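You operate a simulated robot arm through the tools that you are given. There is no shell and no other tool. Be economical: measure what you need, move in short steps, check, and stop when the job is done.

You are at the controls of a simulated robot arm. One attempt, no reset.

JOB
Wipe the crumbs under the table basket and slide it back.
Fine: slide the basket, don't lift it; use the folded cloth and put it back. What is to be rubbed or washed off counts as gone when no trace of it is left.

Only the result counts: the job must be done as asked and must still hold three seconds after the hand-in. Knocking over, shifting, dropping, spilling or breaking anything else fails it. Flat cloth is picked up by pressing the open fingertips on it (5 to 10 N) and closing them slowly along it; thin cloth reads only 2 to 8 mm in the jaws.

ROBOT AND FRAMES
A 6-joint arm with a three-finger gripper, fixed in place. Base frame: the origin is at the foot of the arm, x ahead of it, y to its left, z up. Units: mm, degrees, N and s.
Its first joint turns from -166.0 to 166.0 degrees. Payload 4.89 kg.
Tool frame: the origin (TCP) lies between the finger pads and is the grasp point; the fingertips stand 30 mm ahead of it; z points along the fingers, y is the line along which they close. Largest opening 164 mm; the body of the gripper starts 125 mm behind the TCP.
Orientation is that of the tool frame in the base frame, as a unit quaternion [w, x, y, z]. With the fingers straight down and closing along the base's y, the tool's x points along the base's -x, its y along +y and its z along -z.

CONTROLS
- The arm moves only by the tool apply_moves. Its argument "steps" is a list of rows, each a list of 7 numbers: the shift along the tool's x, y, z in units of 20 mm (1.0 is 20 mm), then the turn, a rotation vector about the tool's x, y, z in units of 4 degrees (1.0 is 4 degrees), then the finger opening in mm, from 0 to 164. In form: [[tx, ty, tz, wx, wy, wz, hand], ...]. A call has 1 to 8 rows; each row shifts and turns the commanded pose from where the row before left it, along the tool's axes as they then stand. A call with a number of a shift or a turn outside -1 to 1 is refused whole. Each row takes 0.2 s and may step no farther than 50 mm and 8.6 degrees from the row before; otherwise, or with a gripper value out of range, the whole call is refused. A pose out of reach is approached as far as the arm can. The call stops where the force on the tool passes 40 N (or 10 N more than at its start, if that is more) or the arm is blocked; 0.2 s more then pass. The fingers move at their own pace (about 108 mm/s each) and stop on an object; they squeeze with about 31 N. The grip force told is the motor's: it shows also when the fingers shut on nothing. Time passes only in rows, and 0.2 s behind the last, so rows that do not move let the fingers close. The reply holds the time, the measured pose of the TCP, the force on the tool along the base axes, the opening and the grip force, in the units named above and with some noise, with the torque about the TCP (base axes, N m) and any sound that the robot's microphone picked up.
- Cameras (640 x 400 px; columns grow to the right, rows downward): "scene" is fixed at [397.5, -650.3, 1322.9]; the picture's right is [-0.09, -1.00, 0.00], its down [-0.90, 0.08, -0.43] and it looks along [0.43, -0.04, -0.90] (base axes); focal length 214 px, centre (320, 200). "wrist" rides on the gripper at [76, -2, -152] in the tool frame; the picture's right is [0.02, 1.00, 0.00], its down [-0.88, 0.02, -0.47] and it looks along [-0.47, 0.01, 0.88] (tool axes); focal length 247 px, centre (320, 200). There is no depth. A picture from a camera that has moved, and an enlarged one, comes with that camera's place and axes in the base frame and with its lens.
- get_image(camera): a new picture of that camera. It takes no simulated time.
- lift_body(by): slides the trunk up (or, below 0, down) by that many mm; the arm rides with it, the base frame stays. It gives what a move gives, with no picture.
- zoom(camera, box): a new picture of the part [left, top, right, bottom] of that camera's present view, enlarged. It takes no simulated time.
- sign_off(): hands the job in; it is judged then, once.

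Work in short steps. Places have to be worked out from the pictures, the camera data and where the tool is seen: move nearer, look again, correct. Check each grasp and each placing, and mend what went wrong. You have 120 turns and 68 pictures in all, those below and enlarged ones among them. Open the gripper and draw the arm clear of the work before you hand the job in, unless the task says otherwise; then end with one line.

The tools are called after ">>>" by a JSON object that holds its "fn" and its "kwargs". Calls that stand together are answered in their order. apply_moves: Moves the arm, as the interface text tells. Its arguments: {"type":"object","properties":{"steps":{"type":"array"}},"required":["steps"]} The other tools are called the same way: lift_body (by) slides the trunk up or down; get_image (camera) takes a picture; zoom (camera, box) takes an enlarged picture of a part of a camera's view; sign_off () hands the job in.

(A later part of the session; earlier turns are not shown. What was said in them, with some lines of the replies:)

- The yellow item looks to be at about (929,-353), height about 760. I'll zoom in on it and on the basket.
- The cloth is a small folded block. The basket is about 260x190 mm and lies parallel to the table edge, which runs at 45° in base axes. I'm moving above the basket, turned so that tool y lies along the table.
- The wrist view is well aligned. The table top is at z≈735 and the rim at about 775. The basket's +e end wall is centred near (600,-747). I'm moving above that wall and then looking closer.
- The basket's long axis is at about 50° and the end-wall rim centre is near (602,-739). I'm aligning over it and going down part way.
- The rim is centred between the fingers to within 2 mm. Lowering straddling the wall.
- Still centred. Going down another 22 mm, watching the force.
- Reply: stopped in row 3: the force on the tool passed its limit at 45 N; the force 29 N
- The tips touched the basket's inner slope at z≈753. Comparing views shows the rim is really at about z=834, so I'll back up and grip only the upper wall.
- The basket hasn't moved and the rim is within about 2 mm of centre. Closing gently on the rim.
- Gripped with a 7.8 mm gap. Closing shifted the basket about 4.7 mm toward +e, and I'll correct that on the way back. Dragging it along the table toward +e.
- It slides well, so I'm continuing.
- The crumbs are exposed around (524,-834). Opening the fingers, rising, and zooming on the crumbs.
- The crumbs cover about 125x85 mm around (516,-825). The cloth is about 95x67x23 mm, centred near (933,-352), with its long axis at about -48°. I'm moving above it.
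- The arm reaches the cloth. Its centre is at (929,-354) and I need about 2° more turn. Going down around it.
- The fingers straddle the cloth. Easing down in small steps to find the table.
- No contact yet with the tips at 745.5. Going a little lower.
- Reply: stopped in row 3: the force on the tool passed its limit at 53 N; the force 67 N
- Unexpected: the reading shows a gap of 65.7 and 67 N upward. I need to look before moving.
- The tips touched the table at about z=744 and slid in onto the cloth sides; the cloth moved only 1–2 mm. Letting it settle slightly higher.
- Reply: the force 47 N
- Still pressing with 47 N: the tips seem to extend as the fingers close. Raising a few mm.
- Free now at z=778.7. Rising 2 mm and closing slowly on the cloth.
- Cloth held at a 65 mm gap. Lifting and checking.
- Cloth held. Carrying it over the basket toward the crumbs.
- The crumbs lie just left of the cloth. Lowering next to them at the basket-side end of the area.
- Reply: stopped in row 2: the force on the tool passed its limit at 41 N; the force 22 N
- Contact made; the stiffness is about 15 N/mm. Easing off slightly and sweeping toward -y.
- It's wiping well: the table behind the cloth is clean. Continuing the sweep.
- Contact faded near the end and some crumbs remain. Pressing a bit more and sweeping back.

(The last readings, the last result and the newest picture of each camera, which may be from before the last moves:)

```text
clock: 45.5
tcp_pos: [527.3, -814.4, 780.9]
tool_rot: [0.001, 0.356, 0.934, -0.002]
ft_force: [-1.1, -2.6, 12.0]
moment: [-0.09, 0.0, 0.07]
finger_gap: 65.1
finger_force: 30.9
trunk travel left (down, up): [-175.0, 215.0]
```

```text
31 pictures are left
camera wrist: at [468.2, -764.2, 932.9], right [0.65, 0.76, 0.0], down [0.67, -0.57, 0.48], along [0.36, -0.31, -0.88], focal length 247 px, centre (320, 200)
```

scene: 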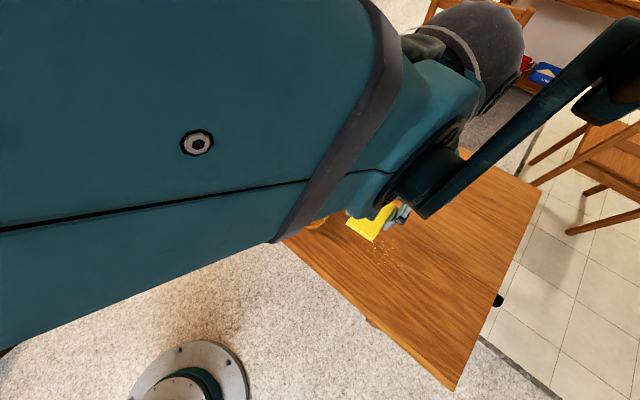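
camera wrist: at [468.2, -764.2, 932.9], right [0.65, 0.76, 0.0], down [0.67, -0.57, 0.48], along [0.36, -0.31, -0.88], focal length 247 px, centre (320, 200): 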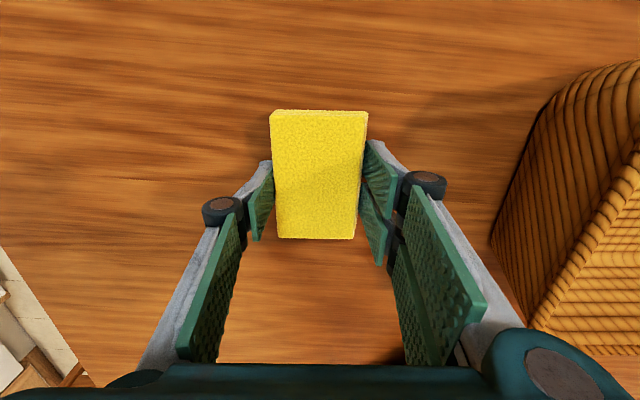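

Left side clean. Continuing to the basket side, then doing another pass farther out.

>>> {"fn": "apply_moves", "kwargs": {"steps": [[0, 0.7, -0.002, 0, 0, 0, 40], [0, 0.7, -0.002, 0, 0, 0, 40], [0, 0.7, -0.002, 0, 0, 0, 40], [-0.5, 0.2, 0, 0, 0, 0, 40], [-0.5, 0, 0, 0, 0, 0, 40], [0, 0, 0, 0, 0, 0, 40]]}}

>>> {"fn": "apply_moves", "kwargs": {"steps": [[0, -0.8, 0.004, 0, 0, 0, 40], [0, -0.8, 0.004, 0, 0, 0, 40], [0, -0.8, 0.004, 0, 0, 0, 40], [0, -0.8, 0.004, 0, 0, 0, 40], [0, -0.8, 0.004, 0, 0, 0, 40], [0, -0.8, 0.004, 0, 0, 0, 40], [0, -0.8, 0.004, 0, 0, 0, 40], [0, -0.8, 0.004, 0, 0, 0, 40]]}}

>>> {"fn": "get_image", "kwargs": {"camera": "wrist"}}

```text
clock: 46.9
tcp_pos: [570.7, -794.5, 780.6]
tool_rot: [0.001, 0.357, 0.934, -0.001]
ft_force: [-5.9, 8.9, 19.4]
moment: [0.37, 0.19, 0.04]
finger_gap: 65.2
finger_force: 30.8
trunk travel left (down, up): [-175.0, 215.0]
```

```text
clock: 48.7
tcp_pos: [486.1, -890.5, 781.2]
tool_rot: [0.001, 0.358, 0.934, -0.001]
ft_force: [2.0, 3.7, 13.6]
moment: [0.15, -0.29, 0.01]
finger_gap: 65.1
finger_force: 30.9
trunk travel left (down, up): [-175.0, 215.0]
```

```text
30 pictures are left
camera wrist: at [427.1, -839.3, 932.6], right [0.65, 0.76, 0.0], down [0.67, -0.57, 0.48], along [0.36, -0.31, -0.88], focal length 247 px, centre (320, 200)
```

wrist: 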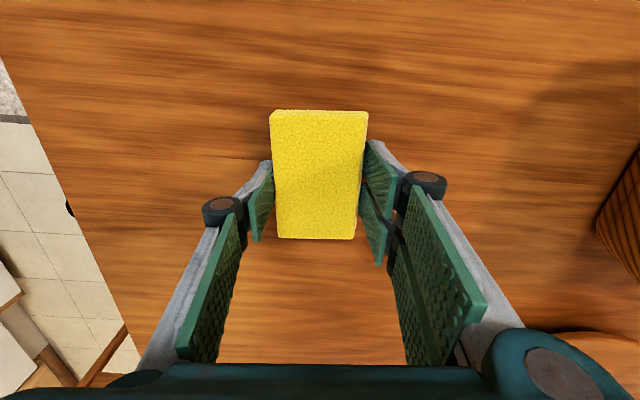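

Looks clean. One last pass, 35 mm nearer, back toward the basket, then lift.

>>> {"fn": "apply_moves", "kwargs": {"steps": [[0.8, 0, 0, 0, 0, 0, 40], [0.9, 0.2, 0, 0, 0, 0, 40], [0, 0.9, -0.004, 0, 0, 0, 40], [0, 0.9, -0.004, 0, 0, 0, 40], [0, 0.9, -0.004, 0, 0, 0, 40], [0, 0.9, -0.004, 0, 0, 0, 40], [0, 0.9, -0.004, 0, 0, 0, 40], [0, 0.6, -0.004, 0, 0, 0, 40]]}}

>>> {"fn": "apply_moves", "kwargs": {"steps": [[0, 0, -0.5, 0, 0, 0, 40], [0, 0, -1, 0, 0, 0, 40], [0, 0, -1, 0, 0, 0, 40], [0, 0, -1, 0, 0, 0, 40], [0, 0, -1, 0, 0, 0, 40], [0, 0, -1, 0, 0, 0, 40], [0, 0, -1, 0, 0, 0, 40], [0, 0, 0, 0, 0, 0, 40]]}}

>>> {"fn": "get_image", "kwargs": {"camera": "wrist"}}

```text
clock: 50.5
tcp_pos: [531.7, -787.1, 780.8]
tool_rot: [0.003, 0.357, 0.934, -0.001]
ft_force: [-4.3, -5.8, 22.8]
moment: [-0.24, 0.17, 0.01]
finger_gap: 64.9
finger_force: 30.5
trunk travel left (down, up): [-175.0, 215.0]
```

```text
clock: 52.3
tcp_pos: [533.2, -788.6, 910.3]
tool_rot: [0.0, 0.357, 0.934, -0.001]
ft_force: [0.3, -0.1, 0.3]
moment: [0.02, 0.02, -0.01]
finger_gap: 64.9
finger_force: 31.0
trunk travel left (down, up): [-175.0, 215.0]
```

```text
29 pictures are left
camera wrist: at [474.3, -737.9, 1062.2], right [0.65, 0.76, 0.0], down [0.67, -0.57, 0.48], along [0.36, -0.31, -0.88], focal length 247 px, centre (320, 200)
```

wrist: 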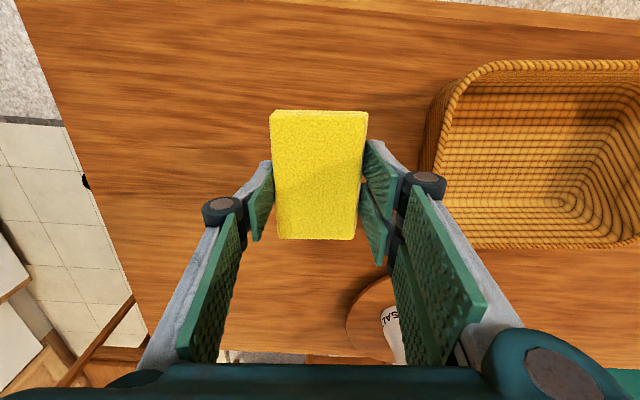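

No crumbs visible. Carrying the cloth back, with a scene check part way.

>>> {"fn": "apply_moves", "kwargs": {"steps": [[0, 0, 0, 0, 0, 1, 40], [0, 0, 0, 0, 0, 1, 40], [0.13, 1, 0, 0, 0, 0, 40], [0.13, 1, 0, 0, 0, 0, 40], [0.13, 1, 0, 0, 0, 0, 40], [0.13, 1, 0, 0, 0, 0, 40], [0.13, 1, 0, 0, 0, 0, 40], [0.13, 1, 0, 0, 0, 0, 40]]}}

>>> {"fn": "apply_moves", "kwargs": {"steps": [[0.13, 1, 0, 0, 0, 0, 40], [0.13, 1, 0, 0, 0, 0, 40], [0.13, 1, 0, 0, 0, 0, 40], [0.13, 1, 0, 0, 0, 0, 40], [0.13, 1, 0, 0, 0, 0, 40], [0.13, 1, 0, 0, 0, 0, 40], [0.13, 1, 0, 0, 0, 0, 40], [0.13, 1, 0, 0, 0, 0, 40]]}}

>>> {"fn": "apply_moves", "kwargs": {"steps": [[0.13, 1, 0, 0, 0, 0, 40], [0.13, 1, 0, 0, 0, 0, 40], [0.13, 1, 0, 0, 0, 0, 40], [0.13, 1, 0, 0, 0, 0, 40], [0.13, 1, 0, 0, 0, 0, 40], [0.13, 1, 0, 0, 0, 0, 40], [0.13, 1, 0, 0, 0, 0, 40], [0.13, 1, 0, 0, 0, 0, 40]]}}

>>> {"fn": "zoom", "kwargs": {"camera": "scene", "box": [340, 210, 436, 270]}}

```text
clock: 54.1
tcp_pos: [614.3, -697.7, 908.4]
tool_rot: [0.001, 0.422, 0.907, -0.001]
ft_force: [-1.1, -0.4, -0.9]
moment: [0.09, -0.08, 0.0]
finger_gap: 64.9
finger_force: 30.9
trunk travel left (down, up): [-175.0, 215.0]
```

```text
clock: 55.9
tcp_pos: [722.4, -580.6, 907.3]
tool_rot: [0.001, 0.422, 0.907, -0.001]
ft_force: [-0.7, 0.3, -1.0]
moment: [0.06, -0.04, 0.0]
finger_gap: 65.3
finger_force: 30.8
trunk travel left (down, up): [-175.0, 215.0]
```

```text
clock: 57.7
tcp_pos: [832.5, -461.1, 908.4]
tool_rot: [0.001, 0.422, 0.906, -0.001]
ft_force: [-0.5, 0.2, -0.3]
moment: [0.18, -0.09, 0.04]
finger_gap: 65.1
finger_force: 30.8
trunk travel left (down, up): [-175.0, 215.0]
```

```text
6.67 times, centred on (388, 240) of scene
camera zoom: at [397.5, -650.3, 1322.9], right [-0.09, -1.0, 0.0], down [-0.9, 0.08, -0.43], along [0.43, -0.04, -0.9], focal length 1430 px, centre (-133, -67)
```

zoom: 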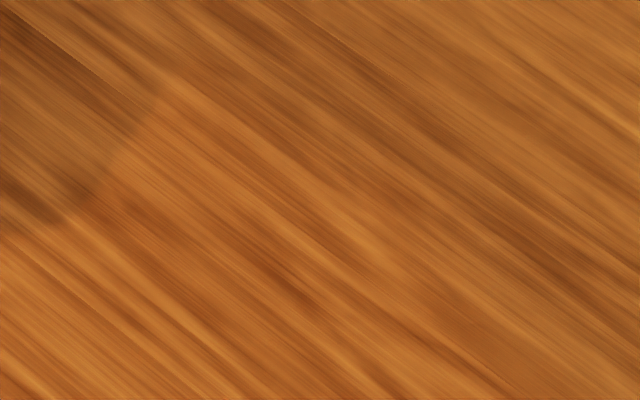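

All traces are gone. Finishing the carry to the cloth's original spot.

>>> {"fn": "apply_moves", "kwargs": {"steps": [[0.13, 1, 0, 0, 0, 0, 40], [0.13, 1, 0, 0, 0, 0, 40], [0.13, 1, 0, 0, 0, 0, 40], [0.13, 1, 0, 0, 0, 0, 40], [0.13, 1, 0, 0, 0, 0, 40], [0.13, 1, 0, 0, 0, 0, 40], [0.13, 1, 0, 0, 0, 0, 40], [0.05, 0.2, 0, 0, 0, 0, 40]]}}

>>> {"fn": "apply_moves", "kwargs": {"steps": [[0, 0, 1, 0, 0, 0, 40], [0, 0, 1, 0, 0, 0, 40], [0, 0, 1, 0, 0, 0, 40], [0, 0, 1, 0, 0, 0, 40], [0, 0, 1, 0, 0, 0, 40], [0, 0, 0.8, 0, 0, 0, 40], [0, 0, 0, 0, 0, 0, 40]]}}

>>> {"fn": "zoom", "kwargs": {"camera": "scene", "box": [170, 90, 290, 165]}}

```text
clock: 59.5
tcp_pos: [930.0, -353.0, 908.1]
tool_rot: [0.002, 0.421, 0.907, -0.001]
ft_force: [-0.3, 0.9, -0.2]
moment: [0.02, 0.01, 0.02]
finger_gap: 65.0
finger_force: 31.2
trunk travel left (down, up): [-175.0, 215.0]
```

```text
clock: 61.1
tcp_pos: [930.2, -353.4, 793.6]
tool_rot: [0.001, 0.421, 0.907, -0.001]
ft_force: [-0.2, 0.3, -0.8]
moment: [0.01, 0.02, -0.03]
finger_gap: 65.0
finger_force: 30.9
trunk travel left (down, up): [-175.0, 215.0]
```

```text
5.33 times, centred on (230, 128) of scene
camera zoom: at [397.5, -650.3, 1322.9], right [-0.09, -1.0, 0.0], down [-0.9, 0.08, -0.43], along [0.43, -0.04, -0.9], focal length 1144 px, centre (800, 587)
```

zoom: 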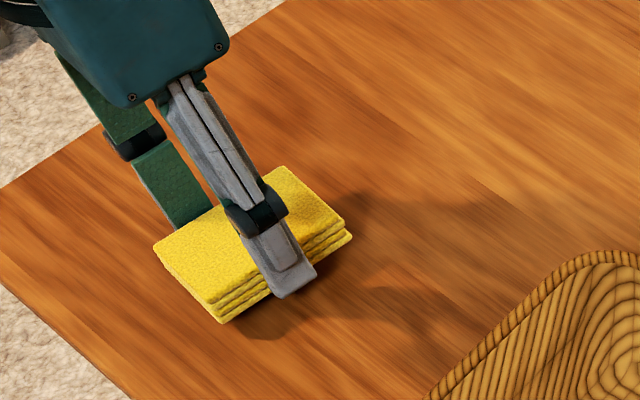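

>>> {"fn": "apply_moves", "kwargs": {"steps": [[0, 0, 0.25, 0, 0, 0, 40], [0, 0, 0.25, 0, 0, 0, 40], [0, 0, 0.07, 0, 0, 0, 40], [0, 0, 0, 0, 0, 0, 40]]}}

>>> {"fn": "zoom", "kwargs": {"camera": "scene", "box": [170, 90, 290, 165]}}

```text
clock: 62.1
tcp_pos: [929.6, -353.1, 781.5]
tool_rot: [0.0, 0.421, 0.907, -0.001]
ft_force: [-0.3, 0.3, -0.8]
moment: [0.0, 0.03, -0.01]
finger_gap: 65.3
finger_force: 31.0
trunk travel left (down, up): [-175.0, 215.0]
```

```text
5.33 times, centred on (230, 128) of scene
camera zoom: at [397.5, -650.3, 1322.9], right [-0.09, -1.0, 0.0], down [-0.9, 0.08, -0.43], along [0.43, -0.04, -0.9], focal length 1144 px, centre (800, 587)
```

zoom: 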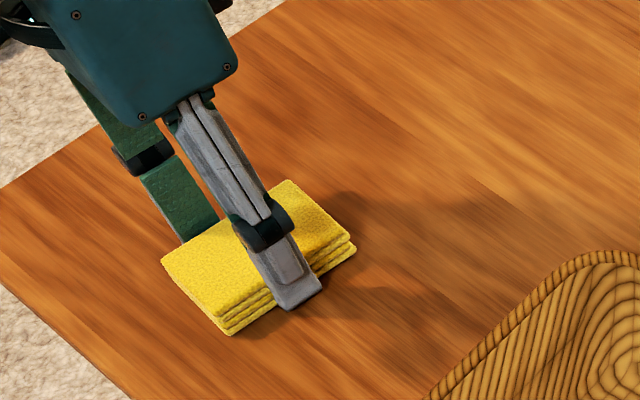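

The cloth matches its original position. Releasing, then rising.

>>> {"fn": "apply_moves", "kwargs": {"steps": [[0, 0, 0, 0, 0, 0, 70], [0, 0, 0, 0, 0, 0, 80], [0, 0, -0.1, 0, 0, 0, 95], [0, 0, -0.6, 0, 0, 0, 95], [0, 0, -1, 0, 0, 0, 95], [0, 0, -1, 0, 0, 0, 95], [0, 0, -1, 0, 0, 0, 95], [0, 0, -1, 0, 0, 0, 95]]}}

>>> {"fn": "apply_moves", "kwargs": {"steps": [[0, 0, -1, 0, 0, 0, 95], [0, 0, -1, 0, 0, -1, 95], [0, 0, 0, 0, 0, -1, 80], [0, 0, 0, 0, 0, -0.35, 60], [0, -1, 0, 0, 0, 0, 60], [0, -1, 0, 0, 0, 0, 60], [0, -1, 0, 0, 0, 0, 60], [0, -1, 0, 0, 0, 0, 60]]}}

>>> {"fn": "zoom", "kwargs": {"camera": "scene", "box": [170, 90, 290, 165]}}

```text
clock: 63.9
tcp_pos: [929.3, -354.0, 874.8]
tool_rot: [0.001, 0.422, 0.907, -0.001]
ft_force: [0.2, -0.5, 0.2]
moment: [0.02, 0.04, 0.01]
finger_gap: 95.1
finger_force: 0.1
trunk travel left (down, up): [-175.0, 215.0]
```

```text
clock: 65.7
tcp_pos: [877.3, -413.5, 916.4]
tool_rot: [0.0, 0.346, 0.938, -0.001]
ft_force: [0.9, -0.1, -0.5]
moment: [-0.11, 0.05, -0.02]
finger_gap: 59.9
finger_force: 0.2
trunk travel left (down, up): [-175.0, 215.0]
```

```text
5.33 times, centred on (230, 128) of scene
camera zoom: at [397.5, -650.3, 1322.9], right [-0.09, -1.0, 0.0], down [-0.9, 0.08, -0.43], along [0.43, -0.04, -0.9], focal length 1144 px, centre (800, 587)
```

zoom: 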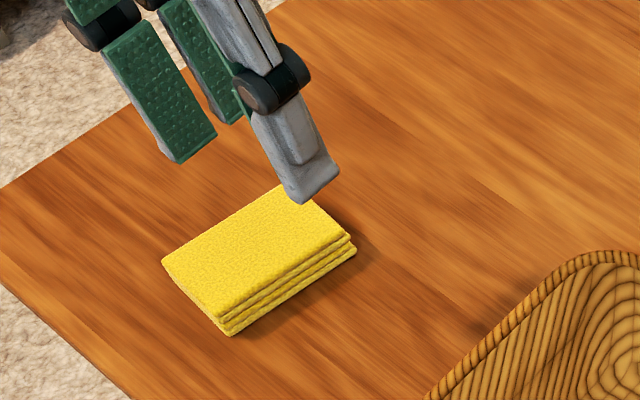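

The cloth is back exactly. Returning to the recorded basket grip pose (798,-527.7,831.4).

>>> {"fn": "apply_moves", "kwargs": {"steps": [[-0.1, -0.988, 0, 0, 0, 0, 60], [-0.1, -0.988, 0, 0, 0, 0, 60], [-0.1, -0.988, 0, 0, 0, 0, 60], [-0.1, -0.988, 0, 0, 0, 0, 60], [-0.1, -0.988, 0, 0, 0, 0, 60], [-0.1, -0.988, 0, 0, 0, 0, 60], [-0.09, -0.988, 0, 0, 0, 0, 60], [0, 0, 0.5, 0, 0, 0, 60]]}}

>>> {"fn": "get_image", "kwargs": {"camera": "wrist"}}

```text
clock: 67.5
tcp_pos: [799.2, -528.7, 906.0]
tool_rot: [0.001, 0.346, 0.938, -0.002]
ft_force: [-0.1, -0.3, 0.2]
moment: [-0.03, -0.05, -0.01]
finger_gap: 59.7
finger_force: 0.1
trunk travel left (down, up): [-175.0, 215.0]
```

```text
24 pictures are left
camera wrist: at [738.9, -479.6, 1057.8], right [0.63, 0.77, 0.0], down [0.68, -0.56, 0.48], along [0.37, -0.3, -0.88], focal length 247 px, centre (320, 200)
```

wrist: 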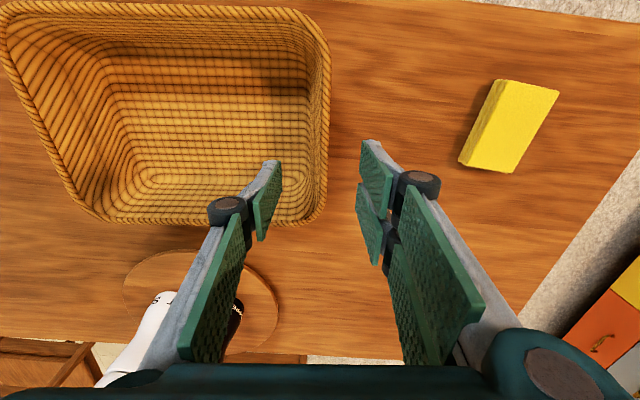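

Aligned as before. Lowering and closing on the rim.

>>> {"fn": "apply_moves", "kwargs": {"steps": [[0.07, 0, 0.9, 0, 0, 0, 60], [0, 0, 0.9, 0, 0, 0, 60], [0, 0, 0.9, 0, 0, 0, 60], [0, 0, 0.9, 0, 0, 0, 60], [0, 0, 0.1, 0, 0, 0, 60]]}}

>>> {"fn": "apply_moves", "kwargs": {"steps": [[0, 0, 0, 0, 0, 0, 45], [0, 0, 0, 0, 0, 0, 32], [0, 0, 0, 0, 0, 0, 24], [0, 0, 0, 0, 0, 0, 18], [0, 0, 0, 0, 0, 0, 12], [0, 0, 0, 0, 0, 0, 6], [0, 0, 0, 0, 0, 0, 0], [0, 0, 0, 0, 0, 0, 0]]}}

```text
clock: 68.7
tcp_pos: [796.4, -529.5, 832.1]
tool_rot: [0.001, 0.345, 0.939, -0.001]
ft_force: [0.3, -0.4, -0.3]
moment: [-0.01, 0.03, 0.01]
finger_gap: 60.0
finger_force: 0.0
trunk travel left (down, up): [-175.0, 215.0]
```

```text
clock: 70.5
tcp_pos: [797.1, -528.4, 831.8]
tool_rot: [0.0, 0.345, 0.939, -0.001]
ft_force: [0.6, -1.5, 2.3]
moment: [-0.64, 0.52, 0.41]
finger_gap: 8.1
finger_force: 31.2
trunk travel left (down, up): [-175.0, 215.0]
```

Gripped. Sliding the basket back.

>>> {"fn": "apply_moves", "kwargs": {"steps": [[0.02, -0.5, 0, 0, 0, 0, 0], [0.04, -0.9, 0, 0, 0, 0, 0], [0.04, -0.9, 0, 0, 0, 0, 0], [0.04, -0.9, 0, 0, 0, 0, 0], [0.04, -0.9, 0, 0, 0, 0, 0], [0.04, -0.9, 0, 0, 0, 0, 0], [0.04, -0.9, 0, 0, 0, 0, 0], [0.04, -0.9, 0, 0, 0, 0, 0]]}}

>>> {"fn": "apply_moves", "kwargs": {"steps": [[0.04, -0.9, 0, 0, 0, 0, 0], [0.04, -0.9, 0, 0, 0, 0, 0], [0.04, -0.9, 0, 0, 0, 0, 0], [0.04, -0.9, 0, 0, 0, 0, 0], [0.04, -0.9, 0, 0, 0, 0, 0], [0.04, -0.9, 0, 0, 0, 0, 0], [0.04, -0.8, 0, 0, 0, 0, 0], [0, -0.4, 0, 0, 0, 0, 0]]}}

>>> {"fn": "zoom", "kwargs": {"camera": "scene", "box": [300, 170, 500, 330]}}

```text
clock: 72.3
tcp_pos: [703.6, -626.7, 833.1]
tool_rot: [0.0, 0.345, 0.939, -0.002]
ft_force: [-0.7, 0.3, 0.9]
moment: [-0.69, 0.53, -0.34]
finger_gap: 7.7
finger_force: 30.7
trunk travel left (down, up): [-175.0, 215.0]
```

```text
clock: 74.1
tcp_pos: [614.4, -723.6, 832.5]
tool_rot: [0.001, 0.346, 0.938, -0.001]
ft_force: [0.3, 0.3, 3.7]
moment: [-0.64, 0.44, 0.31]
finger_gap: 7.6
finger_force: 31.7
trunk travel left (down, up): [-175.0, 215.0]
```

```text
2.50 times, centred on (400, 250) of scene
camera zoom: at [397.5, -650.3, 1322.9], right [-0.09, -1.0, 0.0], down [-0.9, 0.08, -0.43], along [0.43, -0.04, -0.9], focal length 536 px, centre (120, 75)
```

zoom: 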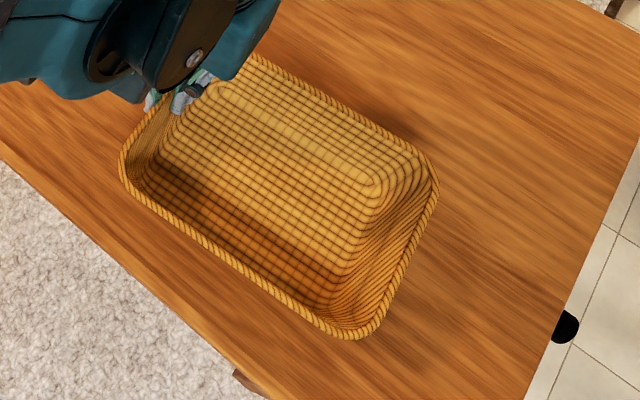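

About 24 mm left to go.

>>> {"fn": "apply_moves", "kwargs": {"steps": [[0, -0.4, 0, 0, 0, 0, 0], [0, -0.4, 0, 0, 0, 0, 0], [0, -0.38, 0, 0, 0, 0, 0], [0, 0, 0, 0, 0, 0, 0]]}}

>>> {"fn": "zoom", "kwargs": {"camera": "scene", "box": [300, 170, 500, 330]}}

```text
clock: 75.1
tcp_pos: [599.6, -742.4, 833.2]
tool_rot: [0.0, 0.346, 0.938, -0.001]
ft_force: [0.0, 0.5, 1.4]
moment: [-0.69, 0.42, 0.31]
finger_gap: 7.7
finger_force: 30.9
trunk travel left (down, up): [-175.0, 215.0]
```

```text
2.50 times, centred on (400, 250) of scene
camera zoom: at [397.5, -650.3, 1322.9], right [-0.09, -1.0, 0.0], down [-0.9, 0.08, -0.43], along [0.43, -0.04, -0.9], focal length 536 px, centre (120, 75)
```

zoom: 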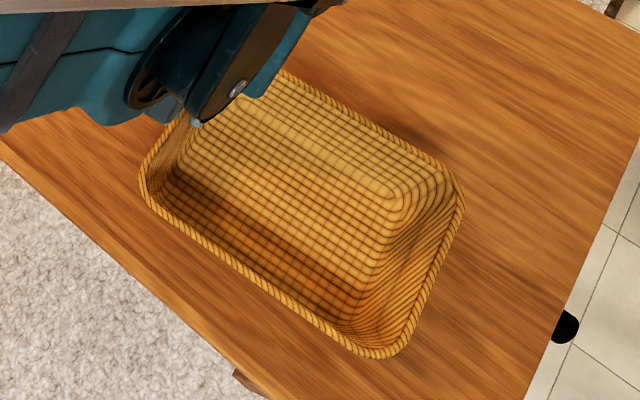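

The basket's corners match the first picture. Releasing evenly, rising and moving clear.

>>> {"fn": "apply_moves", "kwargs": {"steps": [[0, 0, 0, 0, 0, 0, 20], [0, 0, 0, 0, 0, 0, 40], [0, 0, 0, 0, 0, 0, 60], [0, 0, -0.8, 0, 0, 0, 60], [0, 0, -1, 0, 0, 0, 60], [0, 0, -1, 0, 0, 0, 60], [0, 0, -1, 0, 0, 0, 60], [0, 0, -1, 0, 0, 0, 60]]}}

>>> {"fn": "apply_moves", "kwargs": {"steps": [[0.8, 1, -1, 0, 0, 0, 60], [0.8, 1, -1, 0, 0, 0, 60], [0.8, 1, -1, 0, 0, 0, 60], [0.8, 1, -1, 0, 0, 0, 60], [0.8, 1, -1, 0, 0, 0, 60], [0.8, 1, -1, 0, 0, 0, 60], [0.8, 1, 0, 0, 0, 0, 60], [0.8, 1, 0, 0, 0, 0, 60]]}}

>>> {"fn": "apply_moves", "kwargs": {"steps": [[0.8, 1, 0, 0, 0, 0, 100], [0.8, 1, 0, 0, 0, 0, 100], [0, 1, 0, 0, 0, 0, 100], [0, 1, 0, 0, 0, 0, 100], [0, 1, 0, 0, 0, 0, 100], [0, 1, 0, 0, 0, 0, 100], [0, 1, 0, 0, 0, 0, 100], [0, 0, 0, 0, 0, 0, 100]]}}

>>> {"fn": "get_image", "kwargs": {"camera": "scene"}}

>>> {"fn": "zoom", "kwargs": {"camera": "scene", "box": [300, 170, 500, 330]}}

```text
clock: 76.9
tcp_pos: [598.3, -742.0, 930.0]
tool_rot: [0.0, 0.345, 0.938, -0.001]
ft_force: [-0.3, -0.2, 0.2]
moment: [0.07, 0.01, -0.01]
finger_gap: 59.8
finger_force: 0.0
trunk travel left (down, up): [-175.0, 215.0]
```

```text
clock: 78.7
tcp_pos: [605.6, -538.7, 1048.3]
tool_rot: [0.001, 0.345, 0.939, -0.001]
ft_force: [-0.4, -0.4, -0.2]
moment: [0.08, -0.05, 0.02]
finger_gap: 60.0
finger_force: 0.0
trunk travel left (down, up): [-175.0, 215.0]
```

```text
clock: 80.5
tcp_pos: [673.2, -409.8, 1046.9]
tool_rot: [0.001, 0.346, 0.938, -0.001]
ft_force: [-0.2, -0.7, -0.1]
moment: [-0.01, 0.03, -0.03]
finger_gap: 100.0
finger_force: 0.0
trunk travel left (down, up): [-175.0, 215.0]
```

```text
21 pictures are left
```

scene: 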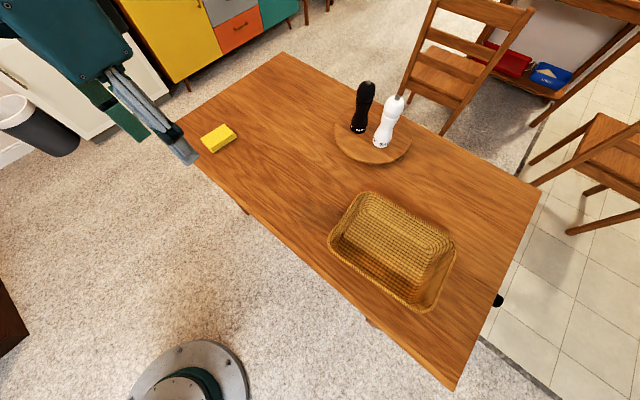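

```text
2.50 times, centred on (400, 250) of scene
camera zoom: at [397.5, -650.3, 1322.9], right [-0.09, -1.0, 0.0], down [-0.9, 0.08, -0.43], along [0.43, -0.04, -0.9], focal length 536 px, centre (120, 75)
```

zoom: 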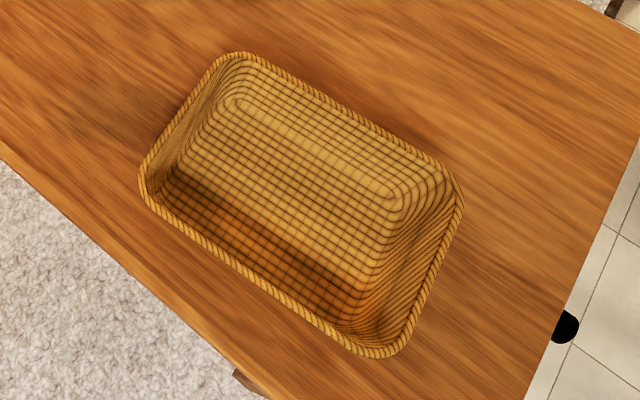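

The basket and cloth are back where they started, the crumbs are gone and the arm is clear. Handing in.

>>> {"fn": "sign_off", "kwargs": {}}

```text
The job is handed in.
```

The crumbs under the basket are wiped away with no trace visible, the folded cloth is back in its place, and the basket is slid back to its original spot.
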